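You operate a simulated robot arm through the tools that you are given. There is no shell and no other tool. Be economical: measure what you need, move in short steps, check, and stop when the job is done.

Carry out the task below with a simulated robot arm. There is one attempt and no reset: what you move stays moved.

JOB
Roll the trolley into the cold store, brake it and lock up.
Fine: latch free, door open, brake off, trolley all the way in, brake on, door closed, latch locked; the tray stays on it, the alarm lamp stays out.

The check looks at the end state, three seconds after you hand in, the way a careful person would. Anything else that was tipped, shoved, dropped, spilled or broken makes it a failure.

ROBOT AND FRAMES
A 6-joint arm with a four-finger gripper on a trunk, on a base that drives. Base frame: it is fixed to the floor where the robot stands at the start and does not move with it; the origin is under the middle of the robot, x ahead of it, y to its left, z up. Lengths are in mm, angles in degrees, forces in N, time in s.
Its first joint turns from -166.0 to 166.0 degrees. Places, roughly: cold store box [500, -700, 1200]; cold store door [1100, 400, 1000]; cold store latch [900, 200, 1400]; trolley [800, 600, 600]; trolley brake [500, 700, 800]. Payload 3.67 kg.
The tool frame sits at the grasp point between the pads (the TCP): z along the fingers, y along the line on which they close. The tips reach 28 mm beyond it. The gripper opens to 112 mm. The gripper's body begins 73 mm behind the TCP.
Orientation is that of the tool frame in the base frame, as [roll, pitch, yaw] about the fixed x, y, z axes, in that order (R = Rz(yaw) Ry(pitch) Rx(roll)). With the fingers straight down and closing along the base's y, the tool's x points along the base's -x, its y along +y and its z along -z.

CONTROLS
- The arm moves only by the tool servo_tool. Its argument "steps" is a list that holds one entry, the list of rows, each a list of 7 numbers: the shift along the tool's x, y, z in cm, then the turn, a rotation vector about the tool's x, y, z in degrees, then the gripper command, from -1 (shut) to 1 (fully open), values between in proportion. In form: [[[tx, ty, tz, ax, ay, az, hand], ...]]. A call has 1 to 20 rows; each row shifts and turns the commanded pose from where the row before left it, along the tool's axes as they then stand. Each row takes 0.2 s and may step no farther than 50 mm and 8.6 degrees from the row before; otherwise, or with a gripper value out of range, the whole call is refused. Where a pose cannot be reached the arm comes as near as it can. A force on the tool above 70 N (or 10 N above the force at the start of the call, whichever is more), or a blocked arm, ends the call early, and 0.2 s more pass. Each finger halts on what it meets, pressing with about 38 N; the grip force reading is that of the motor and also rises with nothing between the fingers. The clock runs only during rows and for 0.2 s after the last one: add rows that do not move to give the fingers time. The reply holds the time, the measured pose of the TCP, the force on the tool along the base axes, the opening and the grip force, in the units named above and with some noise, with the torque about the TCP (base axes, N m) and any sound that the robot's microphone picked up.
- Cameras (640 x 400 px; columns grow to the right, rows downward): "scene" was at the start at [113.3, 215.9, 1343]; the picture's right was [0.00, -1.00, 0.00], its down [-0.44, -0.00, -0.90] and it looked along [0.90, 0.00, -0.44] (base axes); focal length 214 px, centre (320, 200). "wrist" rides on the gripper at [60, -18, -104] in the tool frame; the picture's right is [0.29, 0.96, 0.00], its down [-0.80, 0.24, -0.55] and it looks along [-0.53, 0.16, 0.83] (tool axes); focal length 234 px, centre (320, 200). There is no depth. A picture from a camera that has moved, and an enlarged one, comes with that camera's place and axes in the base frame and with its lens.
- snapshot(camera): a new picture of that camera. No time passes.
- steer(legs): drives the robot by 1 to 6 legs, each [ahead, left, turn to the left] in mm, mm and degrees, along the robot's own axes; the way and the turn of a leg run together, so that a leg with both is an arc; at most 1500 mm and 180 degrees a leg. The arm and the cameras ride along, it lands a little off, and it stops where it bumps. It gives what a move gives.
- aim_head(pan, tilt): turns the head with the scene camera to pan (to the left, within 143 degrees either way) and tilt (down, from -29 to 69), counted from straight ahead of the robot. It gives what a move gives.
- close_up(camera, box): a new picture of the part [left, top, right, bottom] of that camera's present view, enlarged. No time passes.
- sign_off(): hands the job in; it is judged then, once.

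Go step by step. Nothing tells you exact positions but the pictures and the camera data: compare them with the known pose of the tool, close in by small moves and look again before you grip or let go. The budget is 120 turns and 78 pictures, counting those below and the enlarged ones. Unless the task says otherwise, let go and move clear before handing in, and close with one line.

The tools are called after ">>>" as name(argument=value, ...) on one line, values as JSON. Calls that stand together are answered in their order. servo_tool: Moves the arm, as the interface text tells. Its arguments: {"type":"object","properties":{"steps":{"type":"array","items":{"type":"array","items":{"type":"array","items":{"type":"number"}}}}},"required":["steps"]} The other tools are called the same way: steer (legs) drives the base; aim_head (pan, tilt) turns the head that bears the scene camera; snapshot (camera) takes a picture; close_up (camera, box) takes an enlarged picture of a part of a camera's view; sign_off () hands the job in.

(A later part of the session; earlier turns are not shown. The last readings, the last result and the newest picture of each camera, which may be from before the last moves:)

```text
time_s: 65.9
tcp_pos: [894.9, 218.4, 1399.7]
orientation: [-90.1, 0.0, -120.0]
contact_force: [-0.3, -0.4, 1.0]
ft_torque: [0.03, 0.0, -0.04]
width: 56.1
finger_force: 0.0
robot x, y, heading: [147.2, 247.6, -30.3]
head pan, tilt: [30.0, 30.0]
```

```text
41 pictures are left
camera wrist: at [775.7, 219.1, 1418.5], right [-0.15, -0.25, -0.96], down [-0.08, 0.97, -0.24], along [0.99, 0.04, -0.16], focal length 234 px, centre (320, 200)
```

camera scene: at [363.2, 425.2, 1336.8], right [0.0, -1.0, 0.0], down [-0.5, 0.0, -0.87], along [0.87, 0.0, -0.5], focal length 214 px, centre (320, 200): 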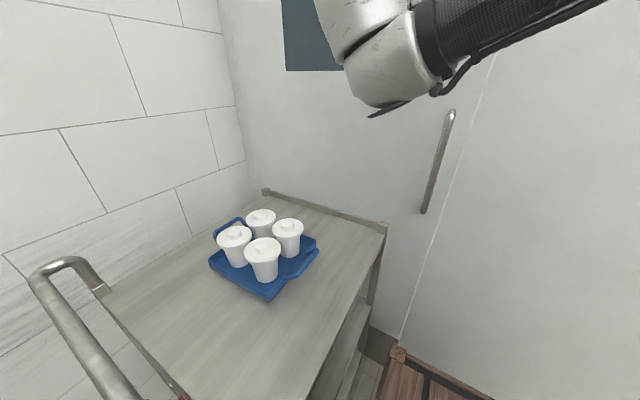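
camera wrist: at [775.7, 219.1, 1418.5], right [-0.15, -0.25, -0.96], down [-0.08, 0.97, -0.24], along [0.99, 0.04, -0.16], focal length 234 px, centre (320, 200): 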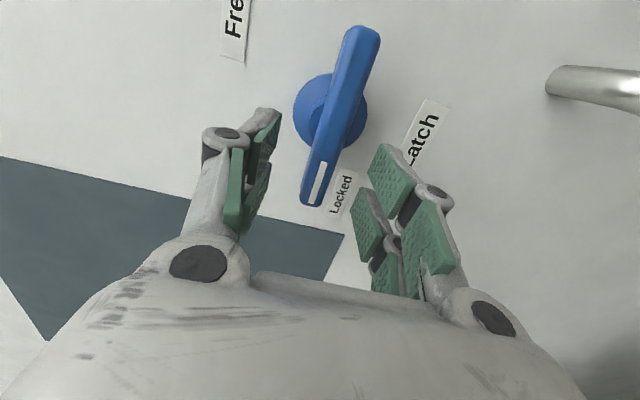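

Wrist triangulation puts the lever front at u≈664, v up to 645, hub axis v≈604. The TCP is just there; I go slightly deeper and grip.

>>> servo_tool(steps=[[[0.2, 0, 0.8, 0, 0, 0, 0], [0, 0, 0, 0, 0, 0, -0.5], [0, 0, 0, 0, 0, 0, -1], [0, 0, 0, 0, 0, 0, -1], [0, 0, 0, 0, 0, 0, -1]]])

>>> snapshot(camera="wrist")

```text
time_s: 67.1
tcp_pos: [900.5, 212.8, 1400.2]
orientation: [-90.2, 0.0, -120.1]
contact_force: [-0.5, -0.7, -4.5]
ft_torque: [0.15, 0.02, 0.15]
width: 15.9
finger_force: 45.3
robot x, y, heading: [144.2, 251.6, -30.0]
head pan, tilt: [30.0, 30.0]
```

```text
40 pictures are left
camera wrist: at [781.5, 213.8, 1417.9], right [-0.15, -0.25, -0.96], down [-0.08, 0.97, -0.24], along [0.99, 0.04, -0.16], focal length 234 px, centre (320, 200)
```

wrist: 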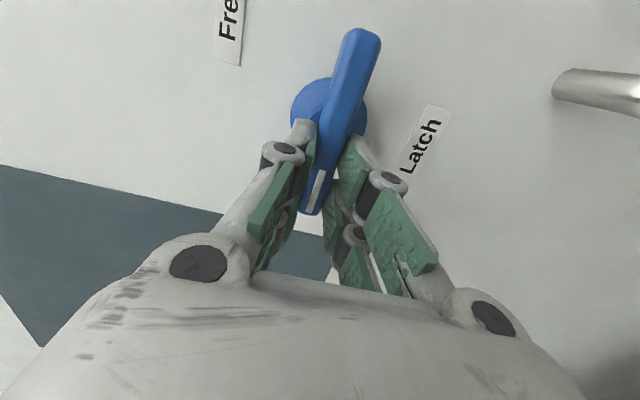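

Gripped (15.9 mm). I turn it from Locked (left) toward Free (up) in stages.

>>> servo_tool(steps=[[[0.03, -0.434, 0, 0, 0, 8.18, -1], [0.03, -0.434, 0, 0, 0, 8.18, -1], [0.03, -0.434, 0, 0, 0, 8.18, -1], [0.03, -0.434, 0, 0, 0, 8.18, -1], [0, 0, 0, 0, 0, 0, -1]]])

```text
time_s: 68.3
tcp_pos: [902.4, 211.9, 1413.2]
orientation: [-90.5, 32.5, -120.3]
contact_force: [-14.6, 14.7, -54.7]
ft_torque: [1.54, 0.65, 0.34]
width: 16.2
finger_force: 45.1
robot x, y, heading: [145.3, 248.1, -29.9]
head pan, tilt: [30.0, 30.0]
```

>>> snapshot(camera="wrist")

```text
39 pictures are left
camera wrist: at [780.9, 211.1, 1395.4], right [0.13, 0.24, -0.96], down [-0.08, 0.97, 0.23], along [0.99, 0.05, 0.14], focal length 234 px, centre (320, 200)
```

wrist: 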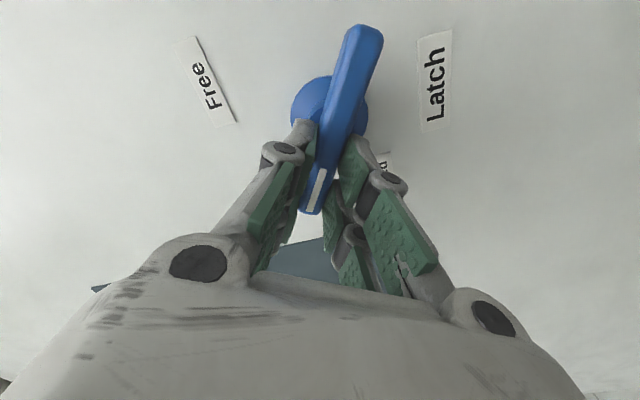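

The lever follows; the axis lies slightly higher and closer than assumed (v≈612, z≈1406). I relax the offset and continue with the corrected arc.

>>> servo_tool(steps=[[[-0.18, 0.4, 0, 0, 0, 0, -1], [-0.067, -0.33, 0, 0, 0, 8.18, -1], [-0.067, -0.33, 0, 0, 0, 8.18, -1], [-0.067, -0.33, 0, 0, 0, 8.18, -1], [0, 0, 0, 0, 0, 0, -1]]])

```text
time_s: 69.5
tcp_pos: [901.2, 206.0, 1421.8]
orientation: [-90.5, 57.4, -120.6]
contact_force: [-8.3, -0.9, -33.6]
ft_torque: [0.75, 0.6, -0.18]
width: 15.7
finger_force: 44.9
robot x, y, heading: [144.2, 252.4, -29.9]
head pan, tilt: [30.0, 30.0]
```

>>> servo_tool(steps=[[[-0.067, -0.33, 0, 0, 0, 8.18, -1], [-0.067, -0.33, 0, 0, 0, 8.18, -1], [-0.067, -0.33, 0, 0, 0, 8.18, -1], [-0.067, -0.33, 0, 0, 0, 8.18, -1], [0, 0, 0, 0, 0, 0, -1]]])

>>> snapshot(camera="wrist")

```text
time_s: 70.7
tcp_pos: [893.4, 195.1, 1430.0]
orientation: [151.6, 89.7, 121.2]
contact_force: [-4.6, -26.3, -26.8]
ft_torque: [-0.55, 0.56, -0.63]
width: 16.2
finger_force: 45.3
robot x, y, heading: [146.9, 244.3, -30.2]
head pan, tilt: [30.0, 30.0]
```

```text
38 pictures are left
camera wrist: at [794.5, 232.0, 1369.7], right [0.48, 0.83, -0.29], down [-0.36, 0.48, 0.8], along [0.8, -0.28, 0.53], focal length 234 px, centre (320, 200)
```

wrist: 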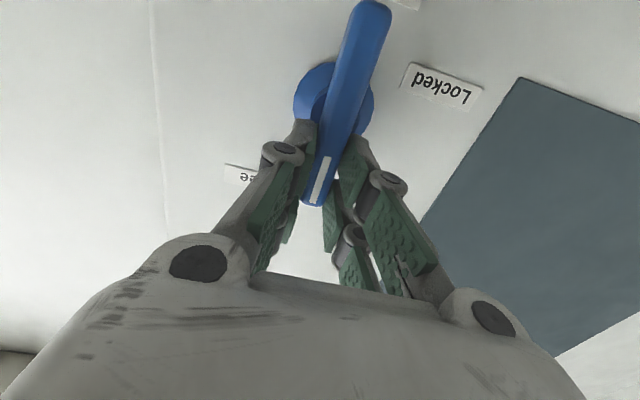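

The lever has turned 90° and points up. I release, back off and look.

>>> servo_tool(steps=[[[0, 0, 0, 0, 0, 0, 0.2], [0, 0, 0, 0, 0, 0, 0.2], [0, 0, -4, 0, 0, 0, 0.2], [0, 0, -4, 0, 0, 0, 0], [0, 0, -4, 0, 0, 0, 0], [0, 0, 0, 0, 0, 0, 0]]])

>>> snapshot(camera="wrist")

```text
time_s: 72.1
tcp_pos: [789.6, 258.5, 1429.9]
orientation: [-160.9, 89.8, 169.0]
contact_force: [-0.8, 0.3, 0.9]
ft_torque: [0.03, 0.02, 0.0]
width: 56.0
finger_force: 0.0
robot x, y, heading: [148.9, 245.9, -29.9]
head pan, tilt: [30.0, 30.0]
```

```text
37 pictures are left
camera wrist: at [690.3, 294.6, 1368.9], right [0.48, 0.83, -0.29], down [-0.36, 0.48, 0.8], along [0.8, -0.28, 0.53], focal length 234 px, centre (320, 200)
```

wrist: 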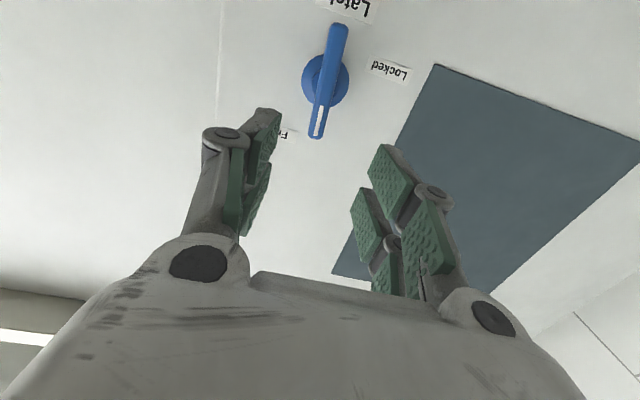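

Latch is free. Next, the vertical door handle: I lower the tool in front of it and look.

>>> servo_tool(steps=[[[4.3, -1, 0, 0, 0, 0, 0.4], [4.3, -1, 0, 0, 0, 0, 0.4], [4.3, -1, 0, 0, 0, 0, 0.4], [4.3, -1, 0, 0, 0, 0, 0.4], [4.3, -1, 0, 0, 0, 0, 0.4], [4.3, -1, 0, 0, 0, 0, 0.4], [4.3, -1, 0, 0, 0, 0, 0.4], [0, 0, 0, 0, 0, 0, 0.4]]])

>>> snapshot(camera="wrist")

>>> snapshot(camera="scene")

```text
time_s: 73.9
tcp_pos: [769.7, 214.8, 1130.8]
orientation: [-166.2, 89.8, 163.7]
contact_force: [-0.5, -0.8, 0.0]
ft_torque: [-0.06, -0.01, 0.0]
width: 78.3
finger_force: 0.1
out of reach, approached as far as the arm can: row 7
robot x, y, heading: [147.8, 249.1, -29.8]
head pan, tilt: [30.0, 30.0]
```

```text
36 pictures are left
camera wrist: at [670.6, 252.2, 1070.0], right [0.48, 0.83, -0.29], down [-0.36, 0.48, 0.8], along [0.8, -0.28, 0.53], focal length 234 px, centre (320, 200)
```

wrist: 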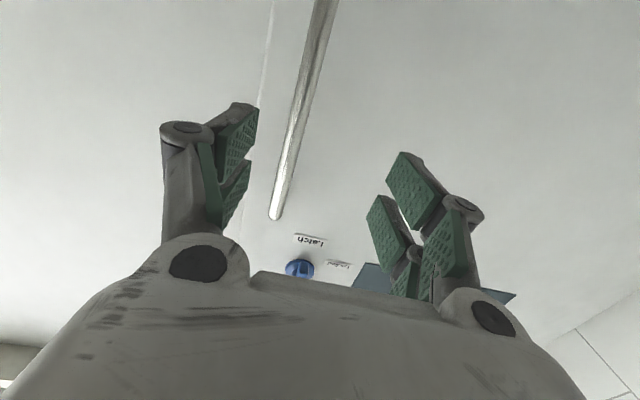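

```text
35 pictures are left
camera scene: at [363.2, 425.2, 1336.8], right [0.0, -1.0, 0.0], down [-0.5, 0.0, -0.87], along [0.87, 0.0, -0.5], focal length 214 px, centre (320, 200)
```

scene: 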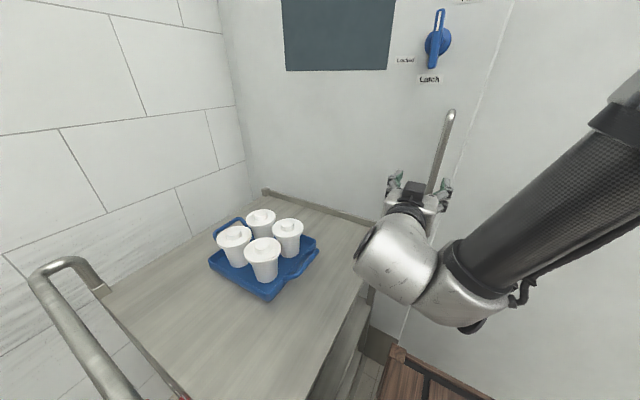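

The bar is at v≈552. I shift right 19 mm and advance toward it.

>>> servo_tool(steps=[[[0, -1.9, 2, 0, 0, 0, 0.4], [0, 0, 3, 0, 0, 0, 0.4], [0, 0, 3, 0, 0, 0, 0.4], [0, 0, 0, 0, 0, 0, 0.4]]])

>>> snapshot(camera="wrist")

>>> close_up(camera="scene", box=[360, 100, 500, 220])

```text
time_s: 74.9
tcp_pos: [837.6, 167.9, 1134.6]
orientation: [-170.5, 89.9, 159.5]
contact_force: [0.8, 0.9, 0.6]
ft_torque: [0.0, -0.01, 0.0]
width: 78.5
finger_force: 0.0
out of reach, approached as far as the arm can: row 1
robot x, y, heading: [147.2, 250.7, -29.8]
head pan, tilt: [30.0, 30.0]
```

```text
34 pictures are left
camera wrist: at [738.9, 205.4, 1074.9], right [0.48, 0.83, -0.29], down [-0.36, 0.48, 0.8], along [0.8, -0.28, 0.53], focal length 234 px, centre (320, 200)
```

wrist: 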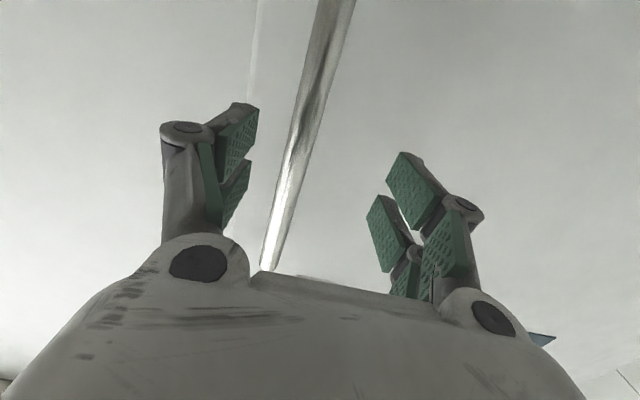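

```text
3.33 times, centred on (430, 160) of scene
camera zoom: at [363.2, 425.2, 1336.8], right [0.0, -1.0, 0.0], down [-0.5, 0.0, -0.87], along [0.87, 0.0, -0.5], focal length 715 px, centre (-47, 333)
```

zoom: 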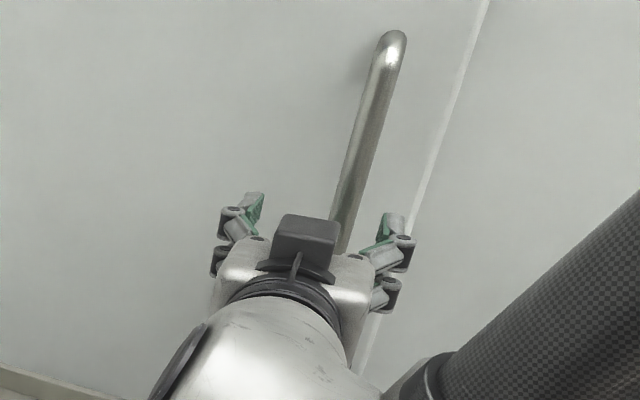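

>>> servo_tool(steps=[[[0, -1.4, 0, 0, 0, 0, 0.4], [0, 0, 1.5, 0, 0, 0, 0.4], [0, 0, 1.5, 0, 0, 0, 0.4], [0, 0, 0, 0, 0, 0, 0.4]]])

>>> close_up(camera="scene", box=[380, 130, 480, 200])

>>> snapshot(camera="wrist")

```text
time_s: 75.9
tcp_pos: [857.1, 140.2, 1135.7]
orientation: [-164.8, 89.9, 165.1]
contact_force: [0.7, 0.4, -0.1]
ft_torque: [-0.04, 0.03, 0.0]
width: 78.3
finger_force: 0.1
robot x, y, heading: [145.1, 250.8, -30.1]
head pan, tilt: [30.0, 30.0]
```

```text
5.71 times, centred on (430, 165) of scene
camera zoom: at [363.2, 425.2, 1336.8], right [0.0, -1.0, 0.0], down [-0.5, 0.0, -0.87], along [0.87, 0.0, -0.5], focal length 1226 px, centre (-309, 400)
```

zoom: 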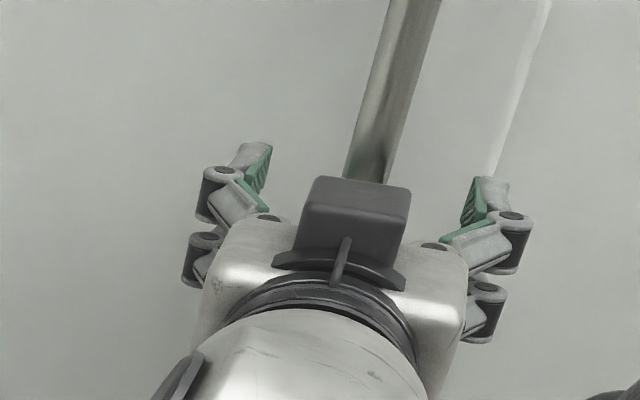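

```text
31 pictures are left
camera wrist: at [756.8, 177.4, 1075.6], right [0.48, 0.83, -0.29], down [-0.36, 0.48, 0.8], along [0.8, -0.28, 0.53], focal length 234 px, centre (320, 200)
```

wrist: 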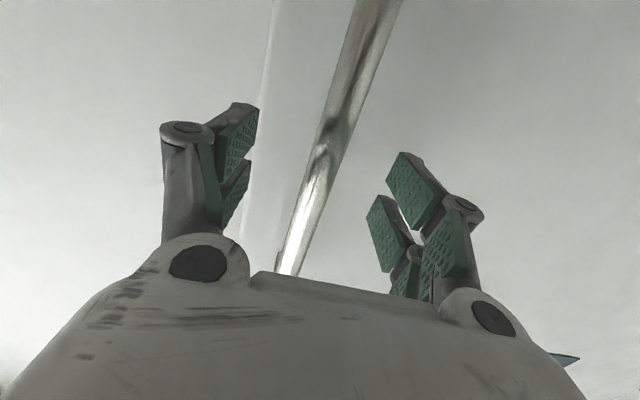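

The bar is centred but appears about 35–40 mm further; I creep forward.

>>> servo_tool(steps=[[[0, 0, 1, 0, 0, 0, 0.4], [0, 0, 1, 0, 0, 0, 0.4], [0, 0, 1, 0, 0, 0, 0.4], [0, 0, 0, 0, 0, 0, 0.4]]])

>>> snapshot(camera="wrist")

```text
time_s: 76.9
tcp_pos: [879.8, 125.0, 1136.5]
orientation: [16.6, 90.0, -13.4]
contact_force: [0.2, -0.3, -0.3]
ft_torque: [0.01, -0.02, 0.0]
width: 78.5
finger_force: 0.1
robot x, y, heading: [148.2, 248.9, -30.4]
head pan, tilt: [30.0, 30.0]
```

```text
30 pictures are left
camera wrist: at [781.1, 161.4, 1076.1], right [0.48, 0.83, -0.29], down [-0.36, 0.48, 0.8], along [0.8, -0.28, 0.53], focal length 234 px, centre (320, 200)
```

wrist: 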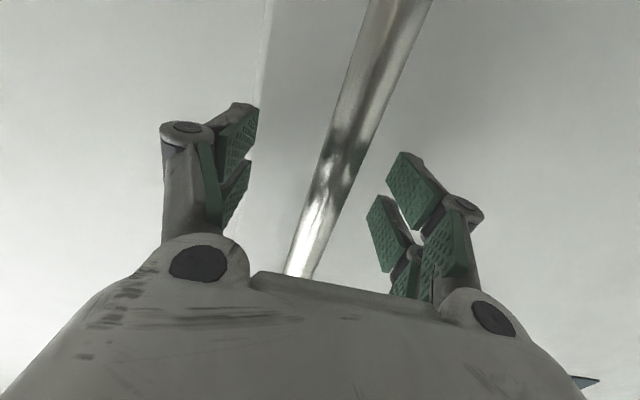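

>>> servo_tool(steps=[[[0, 0.1, 0.8, 0, 0, 0, 0.4], [0, 0, 0.8, 0, 0, 0, 0.4], [0, 0, 0, 0, 0, 0, -0.3], [0, 0, 0, 0, 0, 0, -1], [0, 0, 0, 0, 0, 0, -1], [0, 0, 0, 0, 0, 0, -1]]])

>>> snapshot(camera="wrist")

```text
time_s: 77.8
tcp_pos: [887.5, 119.4, 1136.3]
orientation: [-119.3, 89.7, -149.1]
contact_force: [-48.6, 24.3, -4.2]
ft_torque: [-0.1, -2.06, -3.58]
width: 20.7
finger_force: 42.6
robot x, y, heading: [145.3, 248.9, -29.9]
head pan, tilt: [30.0, 30.0]
stopped in row 4: the force on the tool passed its limit at 84 N (the readings are from after the stop); the commanded pose is now the measured one
```

```text
29 pictures are left
camera wrist: at [788.2, 156.0, 1076.0], right [0.47, 0.83, -0.29], down [-0.36, 0.49, 0.8], along [0.8, -0.27, 0.53], focal length 234 px, centre (320, 200)
```

wrist: 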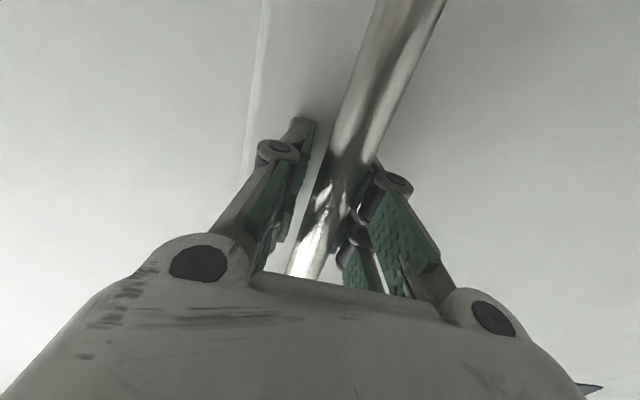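

Fingertips seem to press on the door; I back off a little and close again.

>>> servo_tool(steps=[[[0, 0, -0.4, 0, 0, 0, 0], [0, 0, -0.4, 0, 0, 0, 0], [0, 0, 0, 0, 0, 0, 0], [0, 0, 0, 0, 0, 0, -1], [0, 0, 0, 0, 0, 0, -1], [0, 0, 0, 0, 0, 0, -1]]])

>>> close_up(camera="wrist", box=[200, 80, 440, 280])

```text
time_s: 79.2
tcp_pos: [886.1, 122.0, 1136.8]
orientation: [-145.0, 89.8, -174.9]
contact_force: [38.1, 4.2, 7.5]
ft_torque: [0.91, 0.62, -0.54]
width: 17.1
finger_force: 44.8
robot x, y, heading: [147.4, 247.3, -29.7]
head pan, tilt: [30.0, 30.0]
```

```text
2.00 times, centred on (320, 180) of wrist
camera zoom: at [787.2, 158.1, 1075.3], right [0.48, 0.83, -0.29], down [-0.36, 0.48, 0.8], along [0.8, -0.28, 0.53], focal length 468 px, centre (320, 240)
```

zoom: 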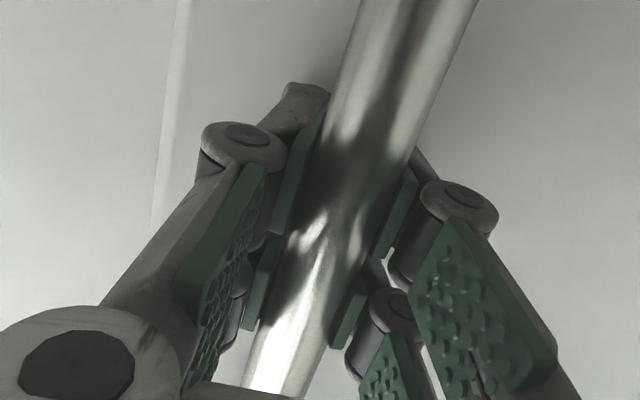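

Gripped. Now I pull the door to the right, a short test first.

>>> servo_tool(steps=[[[0, 0, 0.5, 0, 0, 0, -1], [0, -1, 0, 0, 0, 0, -1], [0, -1.5, 0, 0, 0, 0, -1], [0, -2, 0, 0, 0, 0, -1], [0, -2, 0, 0, 0, 0, -1], [0, 0, 0, 0, 0, 0, -1]]])

>>> snapshot(camera="scene")

```text
time_s: 80.6
tcp_pos: [857.7, 63.7, 1135.0]
orientation: [-138.2, 89.4, -168.0]
contact_force: [-57.0, 28.1, -18.2]
ft_torque: [0.54, -0.91, -0.93]
width: 16.8
finger_force: 45.1
out of reach, approached as far as the arm can: row 5
robot x, y, heading: [142.6, 247.9, -29.9]
head pan, tilt: [30.0, 30.0]
```

```text
27 pictures are left
camera scene: at [359.7, 426.6, 1337.0], right [0.0, -1.0, 0.0], down [-0.5, 0.0, -0.87], along [0.87, 0.0, -0.5], focal length 214 px, centre (320, 200)
```

scene: 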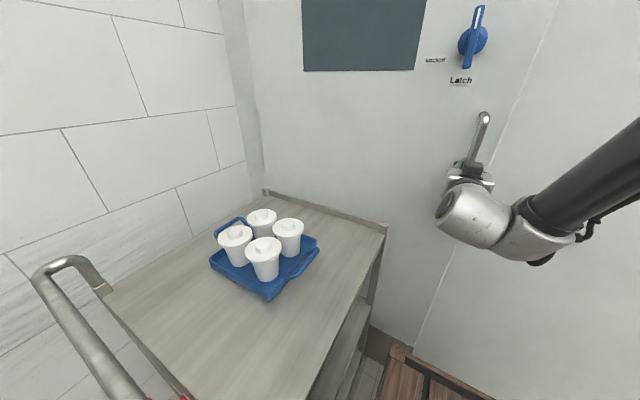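

The door slides freely. My arm is at its inner limit, so I loosen the grip slightly to hook the bar and drive the base to the right in stages.

>>> servo_tool(steps=[[[0, 0, -0.5, 0, 0, 0, -0.5], [0, 0, -0.2, 0, 0, 0, -0.5], [0, 0, 0, 0, 0, 0, -0.5]]])

>>> steer(legs=[[0, -330, 0]])

>>> snapshot(camera="scene")

```text
time_s: 81.4
tcp_pos: [859.3, 68.5, 1139.5]
orientation: [-130.3, 89.8, -160.4]
contact_force: [-7.8, 3.7, 3.2]
ft_torque: [-0.11, -0.21, -0.01]
width: 29.9
finger_force: 0.1
out of reach, approached as far as the arm can: row 1
robot x, y, heading: [144.5, 249.0, -30.0]
head pan, tilt: [30.0, 30.0]
```

```text
time_s: 83.6
tcp_pos: [696.4, -211.3, 1138.5]
orientation: [-133.4, 89.8, -163.5]
contact_force: [-37.3, 18.8, 0.4]
ft_torque: [-0.25, -0.5, -0.15]
width: 28.8
finger_force: 0.6
robot x, y, heading: [-15.8, -34.2, -29.8]
head pan, tilt: [30.0, 30.0]
```

```text
26 pictures are left
camera scene: at [199.1, 146.4, 1337.0], right [0.0, -1.0, 0.0], down [-0.5, 0.0, -0.87], along [0.87, 0.0, -0.5], focal length 214 px, centre (320, 200)
```

scene: 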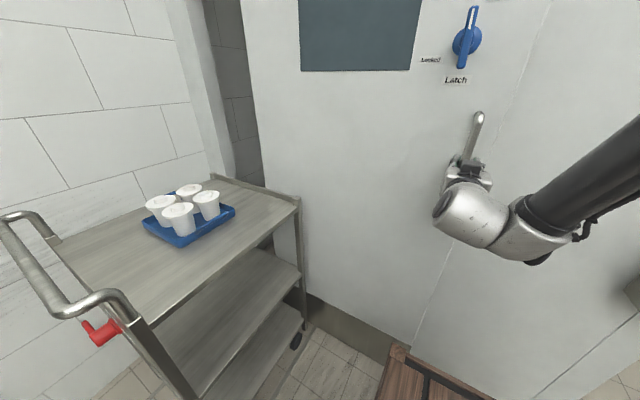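

>>> steer(legs=[[-8, 0, 0], [0, -250, 0]])

>>> aim_head(pan=0, tilt=15)

>>> snapshot(camera="scene")

```text
time_s: 85.8
tcp_pos: [566.7, -424.7, 1136.2]
orientation: [-142.0, 89.5, -171.8]
contact_force: [-0.1, -0.3, 0.1]
ft_torque: [-0.02, 0.02, -0.01]
width: 28.0
finger_force: 0.1
robot x, y, heading: [-151.0, -247.2, -29.8]
head pan, tilt: [30.0, 30.0]
```

```text
time_s: 86.7
tcp_pos: [563.4, -425.4, 1137.7]
orientation: [-142.2, 89.5, -172.0]
contact_force: [-0.4, -0.2, 0.0]
ft_torque: [0.02, -0.03, 0.0]
width: 28.0
finger_force: 0.1
robot x, y, heading: [-149.5, -250.2, -29.6]
head pan, tilt: [0.0, 15.0]
```

```text
25 pictures are left
camera scene: at [57.1, -116.1, 1361.0], right [-0.49, -0.87, 0.0], down [-0.23, 0.13, -0.97], along [0.84, -0.48, -0.26], focal length 214 px, centre (320, 200)
```

scene: 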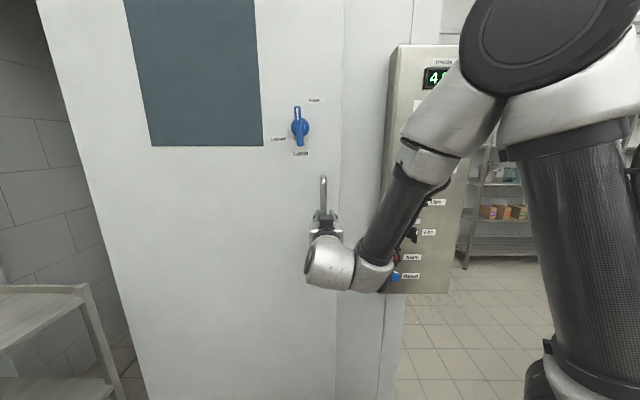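

The door's left edge still overlaps the trolley lane by about 50 mm, and the control panel is close on the right. I switch to pushing the bar from its left side with closed fingers, to keep the gripper away from the panel.

>>> servo_tool(steps=[[[0, 0, 0, 0, 0, 0, -0.2], [0, 0, 0, 0, 0, 0, -0.2]]])

>>> steer(legs=[[-90, 0, 0]])

>>> servo_tool(steps=[[[0, 1.7, 0, 0, 0, 0, -1], [0, 1.7, 0, 0, 0, 0, -1], [0, 0, 0, 0, 0, 0, -1], [0, 0, 0, 0, 0, 0, -1]]])

```text
time_s: 87.3
tcp_pos: [564.6, -424.8, 1136.9]
orientation: [-142.2, 89.5, -172.0]
contact_force: [-0.1, 0.1, -0.6]
ft_torque: [0.0, 0.01, -0.02]
width: 44.8
finger_force: 0.0
robot x, y, heading: [-150.4, -246.3, -29.8]
head pan, tilt: [0.0, 15.0]
```

```text
time_s: 88.4
tcp_pos: [486.1, -382.6, 1137.4]
orientation: [-141.8, 89.6, -171.9]
contact_force: [0.2, -0.4, 0.3]
ft_torque: [0.01, -0.05, 0.0]
width: 44.7
finger_force: 0.0
robot x, y, heading: [-231.1, -198.2, -29.8]
head pan, tilt: [0.0, 15.0]
```

```text
time_s: 89.4
tcp_pos: [501.1, -350.3, 1136.0]
orientation: [-142.2, 89.6, -172.3]
contact_force: [1.1, 0.1, -0.4]
ft_torque: [-0.03, 0.03, 0.01]
width: 0.1
finger_force: 36.0
robot x, y, heading: [-226.4, -200.0, -29.9]
head pan, tilt: [0.0, 15.0]
```

>>> snapshot(camera="wrist")

```text
24 pictures are left
camera wrist: at [402.3, -313.2, 1076.3], right [0.48, 0.83, -0.29], down [-0.35, 0.49, 0.8], along [0.8, -0.28, 0.53], focal length 234 px, centre (320, 200)
```

wrist: 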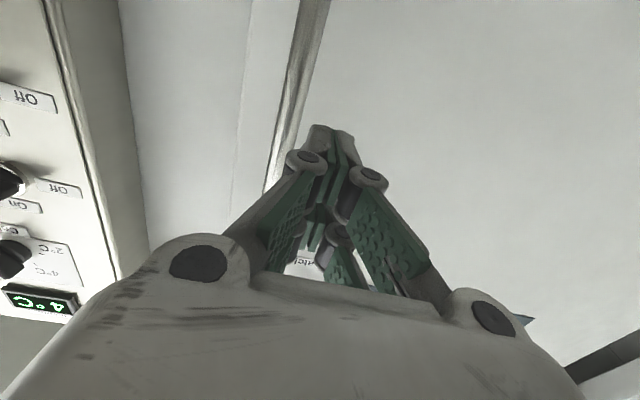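

>>> steer(legs=[[88, 0, 0], [0, -120, 0]])

>>> snapshot(camera="scene")

```text
time_s: 91.3
tcp_pos: [520.0, -490.7, 1136.6]
orientation: [-116.4, 89.6, -145.7]
contact_force: [42.2, 53.9, 0.8]
ft_torque: [0.23, -0.11, -0.46]
width: 0.3
finger_force: 35.2
robot x, y, heading: [-212.5, -351.1, -29.9]
head pan, tilt: [0.0, 15.0]
```

```text
23 pictures are left
camera scene: at [-3.4, -216.5, 1360.4], right [-0.5, -0.87, 0.0], down [-0.23, 0.13, -0.97], along [0.84, -0.48, -0.26], focal length 214 px, centre (320, 200)
```

scene: 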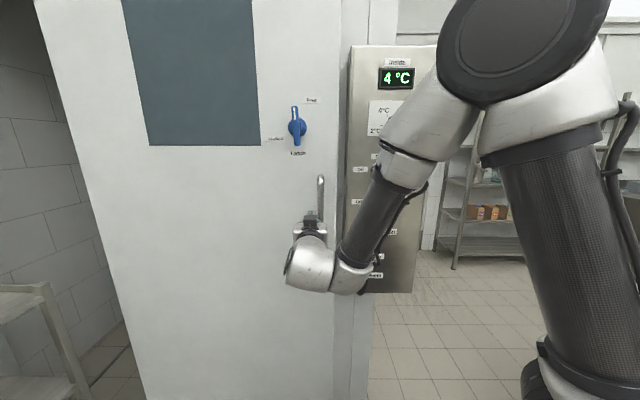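

The door has met its stop (bar at v≈-190) and the lane is clear by roughly 45 mm. I back away and return to the spot beside the trolley.

>>> steer(legs=[[0, 25, 0], [-396, 0, 0], [0, 674, 0]])

>>> aim_head(pan=25, tilt=30)

>>> snapshot(camera="scene")

```text
time_s: 97.5
tcp_pos: [507.2, 334.1, 1137.3]
orientation: [-125.4, 89.6, -153.0]
contact_force: [0.0, 0.2, -0.2]
ft_torque: [0.01, 0.0, 0.01]
width: 0.0
finger_force: 35.4
robot x, y, heading: [-227.9, 455.9, -28.0]
head pan, tilt: [0.0, 15.0]
```

```text
time_s: 98.4
tcp_pos: [506.3, 334.4, 1136.2]
orientation: [-125.5, 89.7, -153.1]
contact_force: [-0.2, -1.3, -0.5]
ft_torque: [-0.03, -0.02, 0.0]
width: 0.0
finger_force: 36.1
robot x, y, heading: [-226.9, 458.4, -28.4]
head pan, tilt: [25.0, 30.0]
```

```text
22 pictures are left
camera scene: at [-16.9, 631.9, 1336.9], right [-0.05, -1.0, 0.0], down [-0.5, 0.03, -0.87], along [0.86, -0.05, -0.5], focal length 214 px, centre (320, 200)
```

scene: 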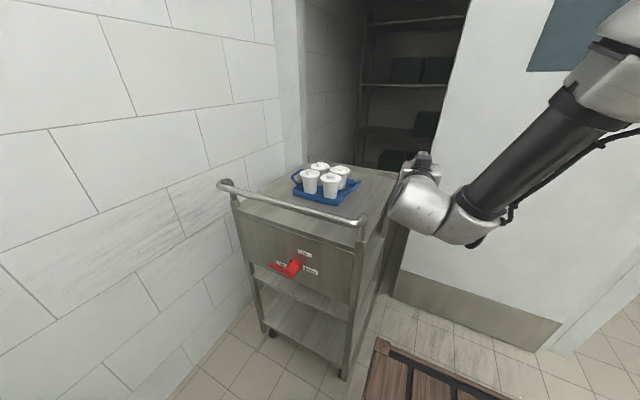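

The store is open with shelves at the back. I square the base, then swing the arm over and behind the trolley handle, turning the fingers to close vertically.

>>> steer(legs=[[15, 0, -1.8]])

>>> servo_tool(steps=[[[-4.4, 0, 0, 0, 0, 0, 0], [-4.4, 0, 0, 0, 0, 0, 0], [-4.4, 0, 0, 0, 0, 0, 0], [0, 4.6, 0, 0, 0, 0, 0], [0, 4.6, 0, 0, 0, 0, 0], [0, 4.6, 0, 0, 0, 0, 0], [0, 4.6, 0, 0, 0, 0, 0], [0, 4.6, 0, 0, 0, 0, 0], [0, 4.6, 0, 0, 0, 0, 0], [0, 4.6, 0, 0, 0, 0, 0]]])

>>> servo_tool(steps=[[[0, 0, -3.1, 0, 0, -8.18, 0], [0, 0, -3.1, 0, 0, -8.18, 0], [0, 0, -3.1, 0, 0, -8.18, 0], [0, 0, -3.1, 0, 0, -8.18, 0], [0, 0, -3.1, 0, 0, -8.18, 0], [0, 0, -3.1, 0, 0, -8.18, 0], [0, 0, -3.1, 0, 0, -8.18, 0], [0, 0, -3.1, 0, 0, -8.18, 0], [0, 0, -3.1, 0, 0, -8.18, 0], [0, 0, -3.1, 0, 0, -8.18, 0], [0, 0, -3.1, 0, 0, -8.18, 0], [0, 0, 0, 0, 0, 0, 0]]])

```text
time_s: 99.2
tcp_pos: [516.9, 304.6, 1135.5]
orientation: [-125.8, 89.7, -155.3]
contact_force: [0.2, -1.1, -0.9]
ft_torque: [-0.02, -0.04, 0.02]
width: 0.0
finger_force: 36.0
robot x, y, heading: [-212.0, 451.2, -29.9]
head pan, tilt: [25.0, 30.0]
```

```text
time_s: 101.4
tcp_pos: [669.9, 585.7, 1268.2]
orientation: [-133.3, 89.7, -162.7]
contact_force: [-0.1, -0.5, 0.3]
ft_torque: [0.01, 0.07, 0.04]
width: 55.8
finger_force: 0.1
robot x, y, heading: [-212.0, 448.7, -30.1]
head pan, tilt: [25.0, 30.0]
```

```text
time_s: 104.0
tcp_pos: [381.3, 750.6, 1268.3]
orientation: [-90.2, -0.3, -119.5]
contact_force: [0.2, -0.2, -0.4]
ft_torque: [-0.03, 0.0, 0.0]
width: 56.2
finger_force: 0.0
robot x, y, heading: [-216.4, 448.9, -30.1]
head pan, tilt: [25.0, 30.0]
```

>>> servo_tool(steps=[[[-0.5, 4.56, 0, 0, 0, 0, 0], [-0.5, 4.56, 0, 0, 0, 0, 0], [-0.5, 4.56, 0, 0, 0, 0, 0], [-0.5, 4.56, 0, 0, 0, 0, 0], [-0.5, 4.56, 0, 0, 0, 0, 0], [0, 0, 0, 0, 0, 0, 0]]])

>>> snapshot(camera="wrist")

```text
time_s: 105.4
tcp_pos: [392.2, 776.3, 1039.3]
orientation: [-90.2, -0.2, -119.5]
contact_force: [0.1, 1.2, -0.2]
ft_torque: [0.0, 0.03, 0.01]
width: 56.0
finger_force: 0.0
robot x, y, heading: [-210.9, 443.9, -29.8]
head pan, tilt: [25.0, 30.0]
```

```text
21 pictures are left
camera wrist: at [271.4, 775.5, 1058.3], right [-0.15, -0.25, -0.96], down [-0.09, 0.97, -0.24], along [0.98, 0.05, -0.16], focal length 234 px, centre (320, 200)
```

wrist: 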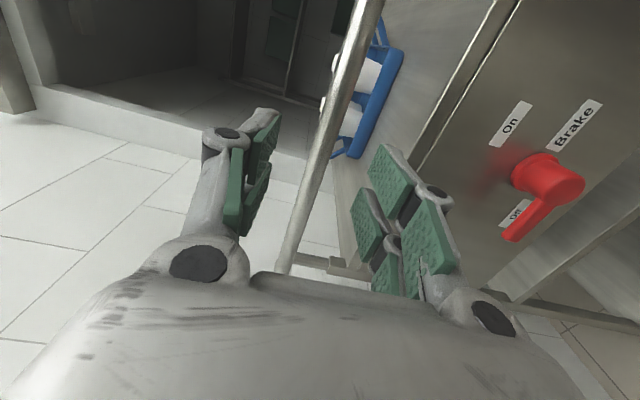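

The bar is straight ahead at z≈1033, within the open fingers' line. I advance and grip it at the middle.

>>> servo_tool(steps=[[[0, 0.5, 3, 0, 0, 0, 0], [0, 0, 3, 0, 0, 0, 0], [0, 0, 3, 0, 0, 0, 0], [0, 0, 2.5, 0, 0, 0, 0], [0, 0, 0, 0, 0, 0, 0]]])

>>> snapshot(camera="wrist")

```text
time_s: 106.6
tcp_pos: [490.8, 716.0, 1035.0]
orientation: [-90.2, -0.1, -119.5]
contact_force: [0.1, -1.3, 0.2]
ft_torque: [0.0, -0.02, 0.01]
width: 55.9
finger_force: 0.0
robot x, y, heading: [-212.5, 449.2, -29.8]
head pan, tilt: [25.0, 30.0]
```

```text
20 pictures are left
camera wrist: at [371.0, 716.7, 1053.4], right [-0.15, -0.25, -0.96], down [-0.09, 0.97, -0.24], along [0.99, 0.05, -0.16], focal length 234 px, centre (320, 200)
```

wrist: 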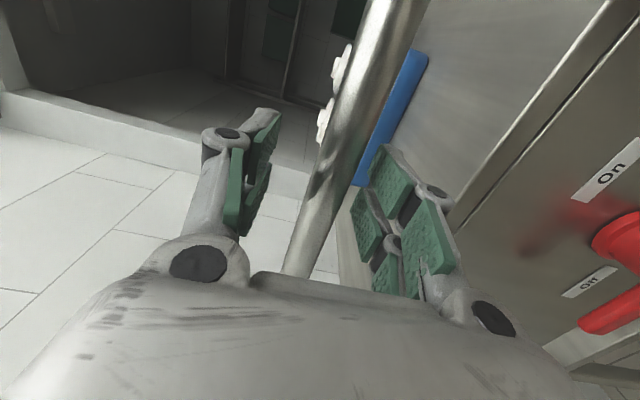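

>>> servo_tool(steps=[[[0, 0.2, 1.5, 0, 0, 0, 0], [0, 0, 0, 0, 0, 0, -0.4], [0, 0, 0, 0, 0, 0, -1], [0, 0, 0, 0, 0, 0, -1], [0, 0, 0, 0, 0, 0, -1]]])

>>> snapshot(camera="wrist")

```text
time_s: 107.8
tcp_pos: [502.9, 709.4, 1029.3]
orientation: [-90.4, -0.5, -119.4]
contact_force: [-6.1, -0.9, -30.8]
ft_torque: [1.16, -0.87, 1.03]
width: 20.3
finger_force: 45.1
robot x, y, heading: [-210.1, 449.4, -29.7]
head pan, tilt: [25.0, 30.0]
```

```text
19 pictures are left
camera wrist: at [383.9, 709.2, 1048.5], right [-0.15, -0.25, -0.96], down [-0.09, 0.97, -0.24], along [0.98, 0.05, -0.17], focal length 234 px, centre (320, 200)
```

wrist: 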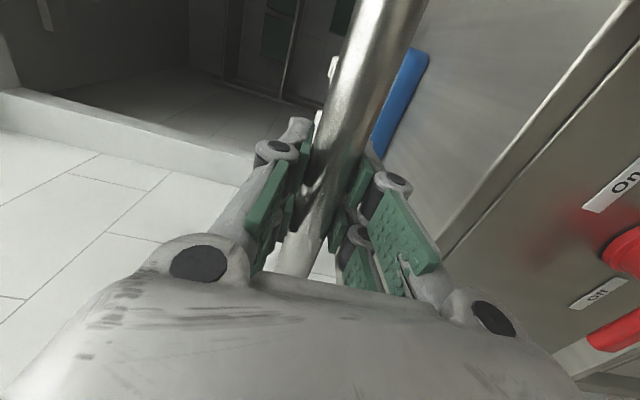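

Handle gripped. I relax the vertical offset and drive forward, in stages, to roll the trolley in.

>>> servo_tool(steps=[[[0, 0.4, 0, 0, 0, 0, -1], [0, 0, 0, 0, 0, 0, -1]]])

>>> steer(legs=[[100, 0, 0]])

>>> snapshot(camera="scene")

```text
time_s: 108.4
tcp_pos: [504.1, 709.8, 1030.4]
orientation: [-90.2, -0.1, -119.5]
contact_force: [-2.2, 4.4, -3.3]
ft_torque: [0.16, -0.25, -0.27]
width: 20.3
finger_force: 44.7
robot x, y, heading: [-213.1, 449.7, -30.2]
head pan, tilt: [25.0, 30.0]
```

```text
time_s: 109.6
tcp_pos: [594.8, 655.7, 1030.1]
orientation: [-90.1, -0.1, -119.4]
contact_force: [14.8, 21.9, 18.3]
ft_torque: [0.42, -0.04, -0.7]
width: 20.2
finger_force: 44.1
robot x, y, heading: [-124.1, 393.7, -29.9]
head pan, tilt: [25.0, 30.0]
```

```text
18 pictures are left
camera scene: at [94.0, 565.5, 1336.7], right [-0.09, -1.0, 0.0], down [-0.5, 0.04, -0.87], along [0.86, -0.08, -0.5], focal length 214 px, centre (320, 200)
```

scene: 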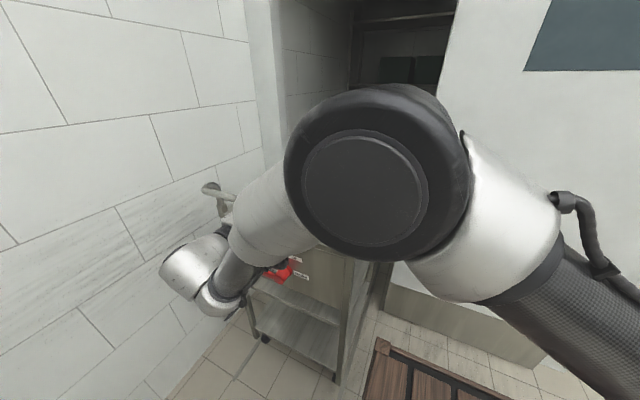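

>>> steer(legs=[[250, 0, 0]])

>>> aim_head(pan=5, tilt=35)

>>> snapshot(camera="scene")

```text
time_s: 111.4
tcp_pos: [817.2, 529.3, 1028.8]
orientation: [-90.1, -0.1, -119.6]
contact_force: [-1.6, -17.4, -4.3]
ft_torque: [0.21, -0.12, -0.76]
width: 20.2
finger_force: 44.8
robot x, y, heading: [94.3, 269.5, -29.8]
head pan, tilt: [25.0, 30.0]
```

```text
time_s: 112.2
tcp_pos: [817.3, 528.5, 1030.1]
orientation: [-90.1, 0.0, -119.5]
contact_force: [-0.2, -6.4, 1.7]
ft_torque: [0.27, -0.18, 0.35]
width: 20.2
finger_force: 45.2
robot x, y, heading: [96.5, 264.7, -30.1]
head pan, tilt: [5.0, 35.0]
```

```text
17 pictures are left
camera scene: at [305.1, 407.9, 1329.1], right [-0.42, -0.91, 0.0], down [-0.52, 0.24, -0.82], along [0.74, -0.34, -0.57], focal length 214 px, centre (320, 200)
```

scene: 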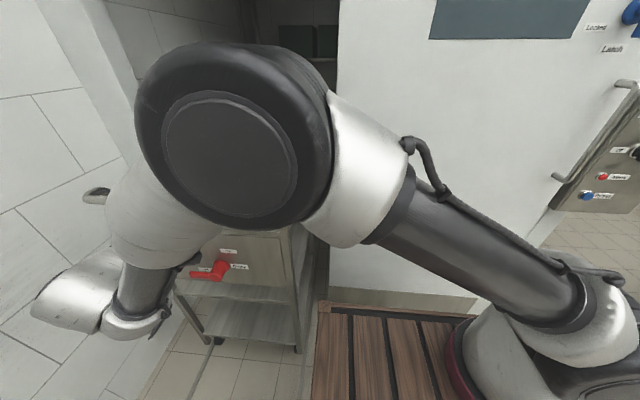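

>>> steer(legs=[[260, 0, 0]])

>>> snapshot(camera="scene")

```text
time_s: 114.1
tcp_pos: [1049.8, 393.4, 1029.3]
orientation: [-90.1, -0.1, -119.8]
contact_force: [20.5, 21.4, 5.5]
ft_torque: [0.31, -0.07, -0.28]
width: 20.4
finger_force: 45.6
robot x, y, heading: [327.1, 134.1, -29.7]
head pan, tilt: [5.0, 35.0]
```

```text
16 pictures are left
camera scene: at [536.4, 275.0, 1328.8], right [-0.43, -0.9, 0.0], down [-0.52, 0.24, -0.82], along [0.74, -0.35, -0.57], focal length 214 px, centre (320, 200)
```

scene: 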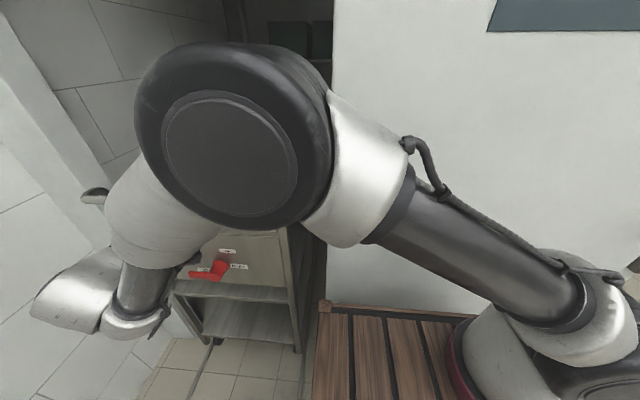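

>>> steer(legs=[[90, 0, 0]])

>>> aim_head(pan=50, tilt=35)

>>> snapshot(camera="scene")

>>> snapshot(camera="wrist")

```text
time_s: 115.2
tcp_pos: [1127.9, 347.8, 1029.5]
orientation: [-90.1, -0.1, -119.8]
contact_force: [9.6, 16.0, -5.1]
ft_torque: [0.26, -0.16, -1.18]
width: 20.3
finger_force: 45.3
robot x, y, heading: [405.6, 88.1, -30.0]
head pan, tilt: [5.0, 35.0]
```

```text
time_s: 116.4
tcp_pos: [1126.8, 347.3, 1029.6]
orientation: [-90.1, 0.0, -119.7]
contact_force: [8.1, 6.1, -4.8]
ft_torque: [0.14, -0.15, 1.17]
width: 20.3
finger_force: 44.3
robot x, y, heading: [406.4, 89.2, -30.3]
head pan, tilt: [50.0, 35.0]
```

```text
15 pictures are left
camera scene: at [618.3, 296.2, 1328.9], right [0.34, -0.94, 0.0], down [-0.54, -0.19, -0.82], along [0.77, 0.28, -0.57], focal length 214 px, centre (320, 200)
```

scene: 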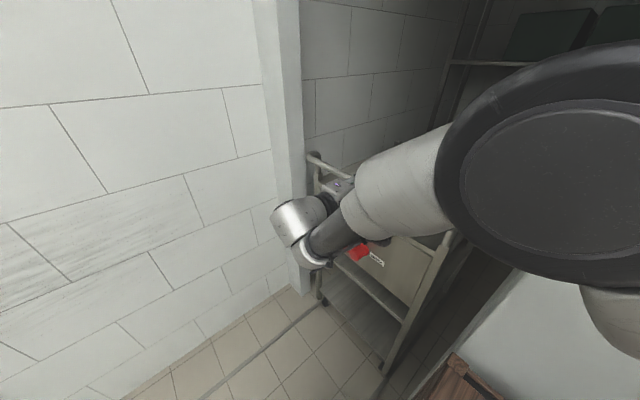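

```text
14 pictures are left
camera wrist: at [1007.9, 347.5, 1047.8], right [-0.14, -0.25, -0.96], down [-0.09, 0.97, -0.24], along [0.99, 0.05, -0.16], focal length 234 px, centre (320, 200)
```

wrist: 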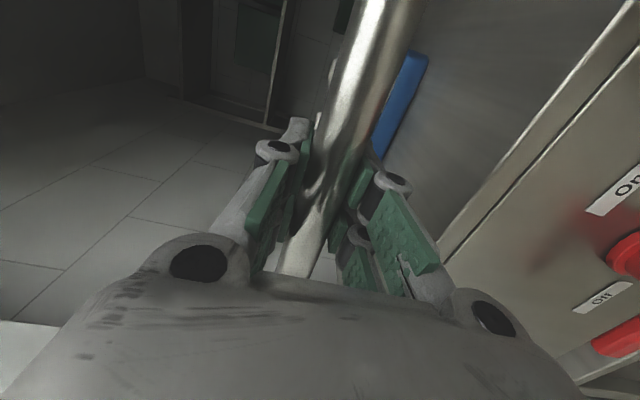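

The handle is now about 60 mm past the door plane. I take it further: 40 mm by base, then the rest gently with the arm.

>>> steer(legs=[[40, 0, 0]])

>>> servo_tool(steps=[[[0, 0, 0.7, 0, 0, 0, -1], [0, 0, 1.2, 0, 0, 0, -1], [0, 0, 1.2, 0, 0, 0, -1], [0, 0, 1.2, 0, 0, 0, -1], [0, 0, 1.2, 0, 0, 0, -1], [0, 0, 1.2, 0, 0, 0, -1], [0, 0, 0.7, 0, 0, 0, -1], [0, 0, 0, 0, 0, 0, -1]]])

>>> snapshot(camera="wrist")

```text
time_s: 117.4
tcp_pos: [1160.3, 327.5, 1030.0]
orientation: [-90.3, 0.1, -119.9]
contact_force: [0.1, 3.2, -0.3]
ft_torque: [0.11, -0.06, -1.01]
width: 20.3
finger_force: 44.8
robot x, y, heading: [441.0, 71.5, -29.9]
head pan, tilt: [50.0, 35.0]
stopped in leg 1: the robot was blocked; the commanded pose is now the measured one
```

```text
time_s: 119.2
tcp_pos: [1226.5, 290.1, 1029.4]
orientation: [-90.2, -0.1, -120.0]
contact_force: [4.8, 3.1, -9.3]
ft_torque: [0.21, -0.22, 1.31]
width: 20.3
finger_force: 44.9
robot x, y, heading: [439.3, 74.5, -30.1]
head pan, tilt: [50.0, 35.0]
```

```text
13 pictures are left
camera wrist: at [1106.7, 290.5, 1048.0], right [-0.15, -0.25, -0.96], down [-0.08, 0.97, -0.24], along [0.99, 0.04, -0.16], focal length 234 px, centre (320, 200)
```

wrist: 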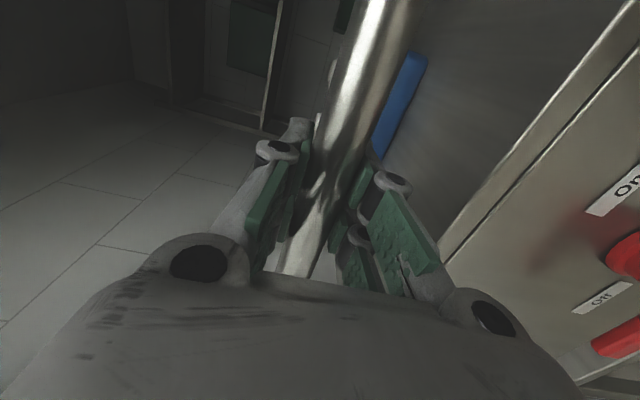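

Trolley now sits past the inner face of the doorway (handle u≈917; wall inner face ≈830). I push another 50 mm for margin, then release.

>>> servo_tool(steps=[[[0, 0, 0.7, 0, 0, 0, -1], [0, 0, 1.2, 0, 0, 0, -1], [0, 0, 1.2, 0, 0, 0, -1], [0, 0, 1.2, 0, 0, 0, -1], [0, 0, 0.7, 0, 0, 0, -1], [0, 0, 0, 0, 0, 0, -1], [0, 0, 0, 0, 0, 0, -1]]])

>>> servo_tool(steps=[[[0, 0, 0, 0, 0, 0, 0], [0, 0, 0, 0, 0, 0, 0], [0, 0, -4, 0, 0, 0, 0], [0, 0, -4, 0, 0, 0, 0], [0, 0, -4, 0, 0, 0, 0], [0, 0, -3, 0, 0, 0, 0], [0, 4.5, 0, 0, 0, 0, 0], [0, 4.5, 0, 0, 0, 0, 0], [0, 4.5, 0, 0, 0, 0, 0], [0, 4.5, 0, 0, 0, 0, 0], [0, 4.5, 0, 0, 0, 0, 0], [0, 0, 0, 0, 0, 0, 0]]])

>>> snapshot(camera="wrist")

```text
time_s: 120.8
tcp_pos: [1267.9, 266.2, 1030.5]
orientation: [-90.0, -0.1, -119.9]
contact_force: [3.6, 3.9, -1.6]
ft_torque: [-0.26, -0.01, 0.3]
width: 5.8
finger_force: 37.5
robot x, y, heading: [439.0, 73.2, -30.1]
head pan, tilt: [50.0, 35.0]
```

```text
time_s: 123.4
tcp_pos: [1137.4, 339.8, 805.1]
orientation: [-90.2, -0.1, -119.9]
contact_force: [0.6, -0.1, 0.0]
ft_torque: [0.01, 0.03, 0.0]
width: 55.9
finger_force: 0.1
robot x, y, heading: [439.3, 73.7, -29.9]
head pan, tilt: [50.0, 35.0]
```

```text
12 pictures are left
camera wrist: at [1017.8, 338.9, 822.6], right [-0.15, -0.25, -0.96], down [-0.08, 0.97, -0.24], along [0.99, 0.04, -0.16], focal length 234 px, centre (320, 200)
```

wrist: 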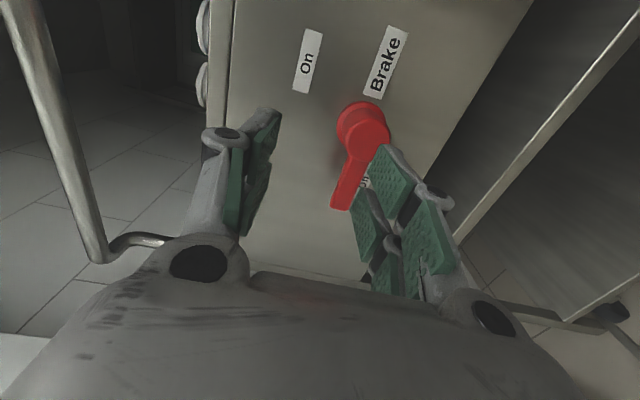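

The lever (pointing left = Off) is now at hub u≈922, v≈856, z≈757. I line the fingers up on it as before.

>>> servo_tool(steps=[[[-2.5, 2.4, 0, 0, 0, 0, 0], [-2.5, 2.4, 0, 0, 0, 0, 0], [0, 0, 2.5, 0, 0, 0, 0], [0, 0, 2.5, 0, 0, 0, 0], [0, 0, 2.5, 0, 0, 0, 0], [0, 0, 0, 0, 0, 0, 0]]])

>>> snapshot(camera="wrist")

```text
time_s: 124.8
tcp_pos: [1228.5, 346.7, 755.7]
orientation: [-90.2, 0.0, -119.9]
contact_force: [0.3, -0.1, 0.0]
ft_torque: [-0.02, -0.01, -0.02]
width: 55.9
finger_force: 0.1
robot x, y, heading: [441.4, 70.7, -29.7]
head pan, tilt: [50.0, 35.0]
```

```text
11 pictures are left
camera wrist: at [1108.1, 347.0, 773.0], right [-0.15, -0.25, -0.96], down [-0.08, 0.97, -0.24], along [0.99, 0.04, -0.16], focal length 234 px, centre (320, 200)
```

wrist: 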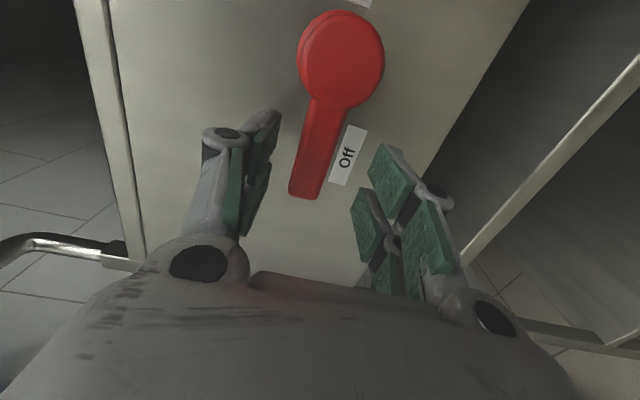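

>>> servo_tool(steps=[[[0, 0, 1.7, 0, 0, 0, 0], [0, 0, 1.6, 0, 0, 0, 0], [0, 0, 0, 0, 0, 0, 0], [0, 0, 0, 0, 0, 0, -0.5], [0, 0, 0, 0, 0, 0, -1], [0, 0, 0, 0, 0, 0, -1], [0, 0, 0, 0, 0, 0, -1]]])

>>> snapshot(camera="wrist")

```text
time_s: 126.4
tcp_pos: [1256.4, 328.8, 759.7]
orientation: [-90.0, 0.0, -119.9]
contact_force: [6.6, -1.9, 28.9]
ft_torque: [-1.24, 0.54, -1.06]
width: 20.5
finger_force: 45.4
robot x, y, heading: [440.6, 70.8, -29.9]
head pan, tilt: [50.0, 35.0]
```

```text
10 pictures are left
camera wrist: at [1137.4, 330.5, 777.2], right [-0.14, -0.25, -0.96], down [-0.08, 0.97, -0.24], along [0.99, 0.04, -0.16], focal length 234 px, centre (320, 200)
```

wrist: 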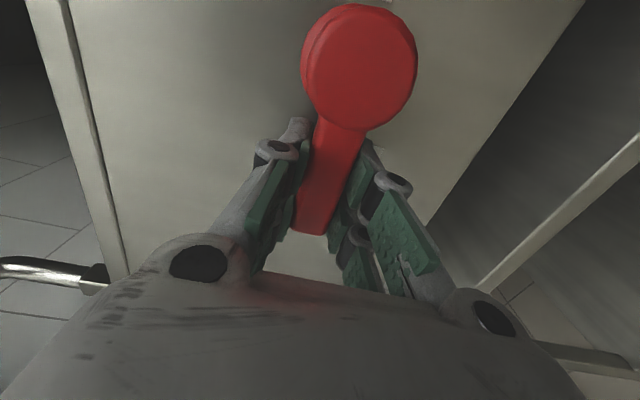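

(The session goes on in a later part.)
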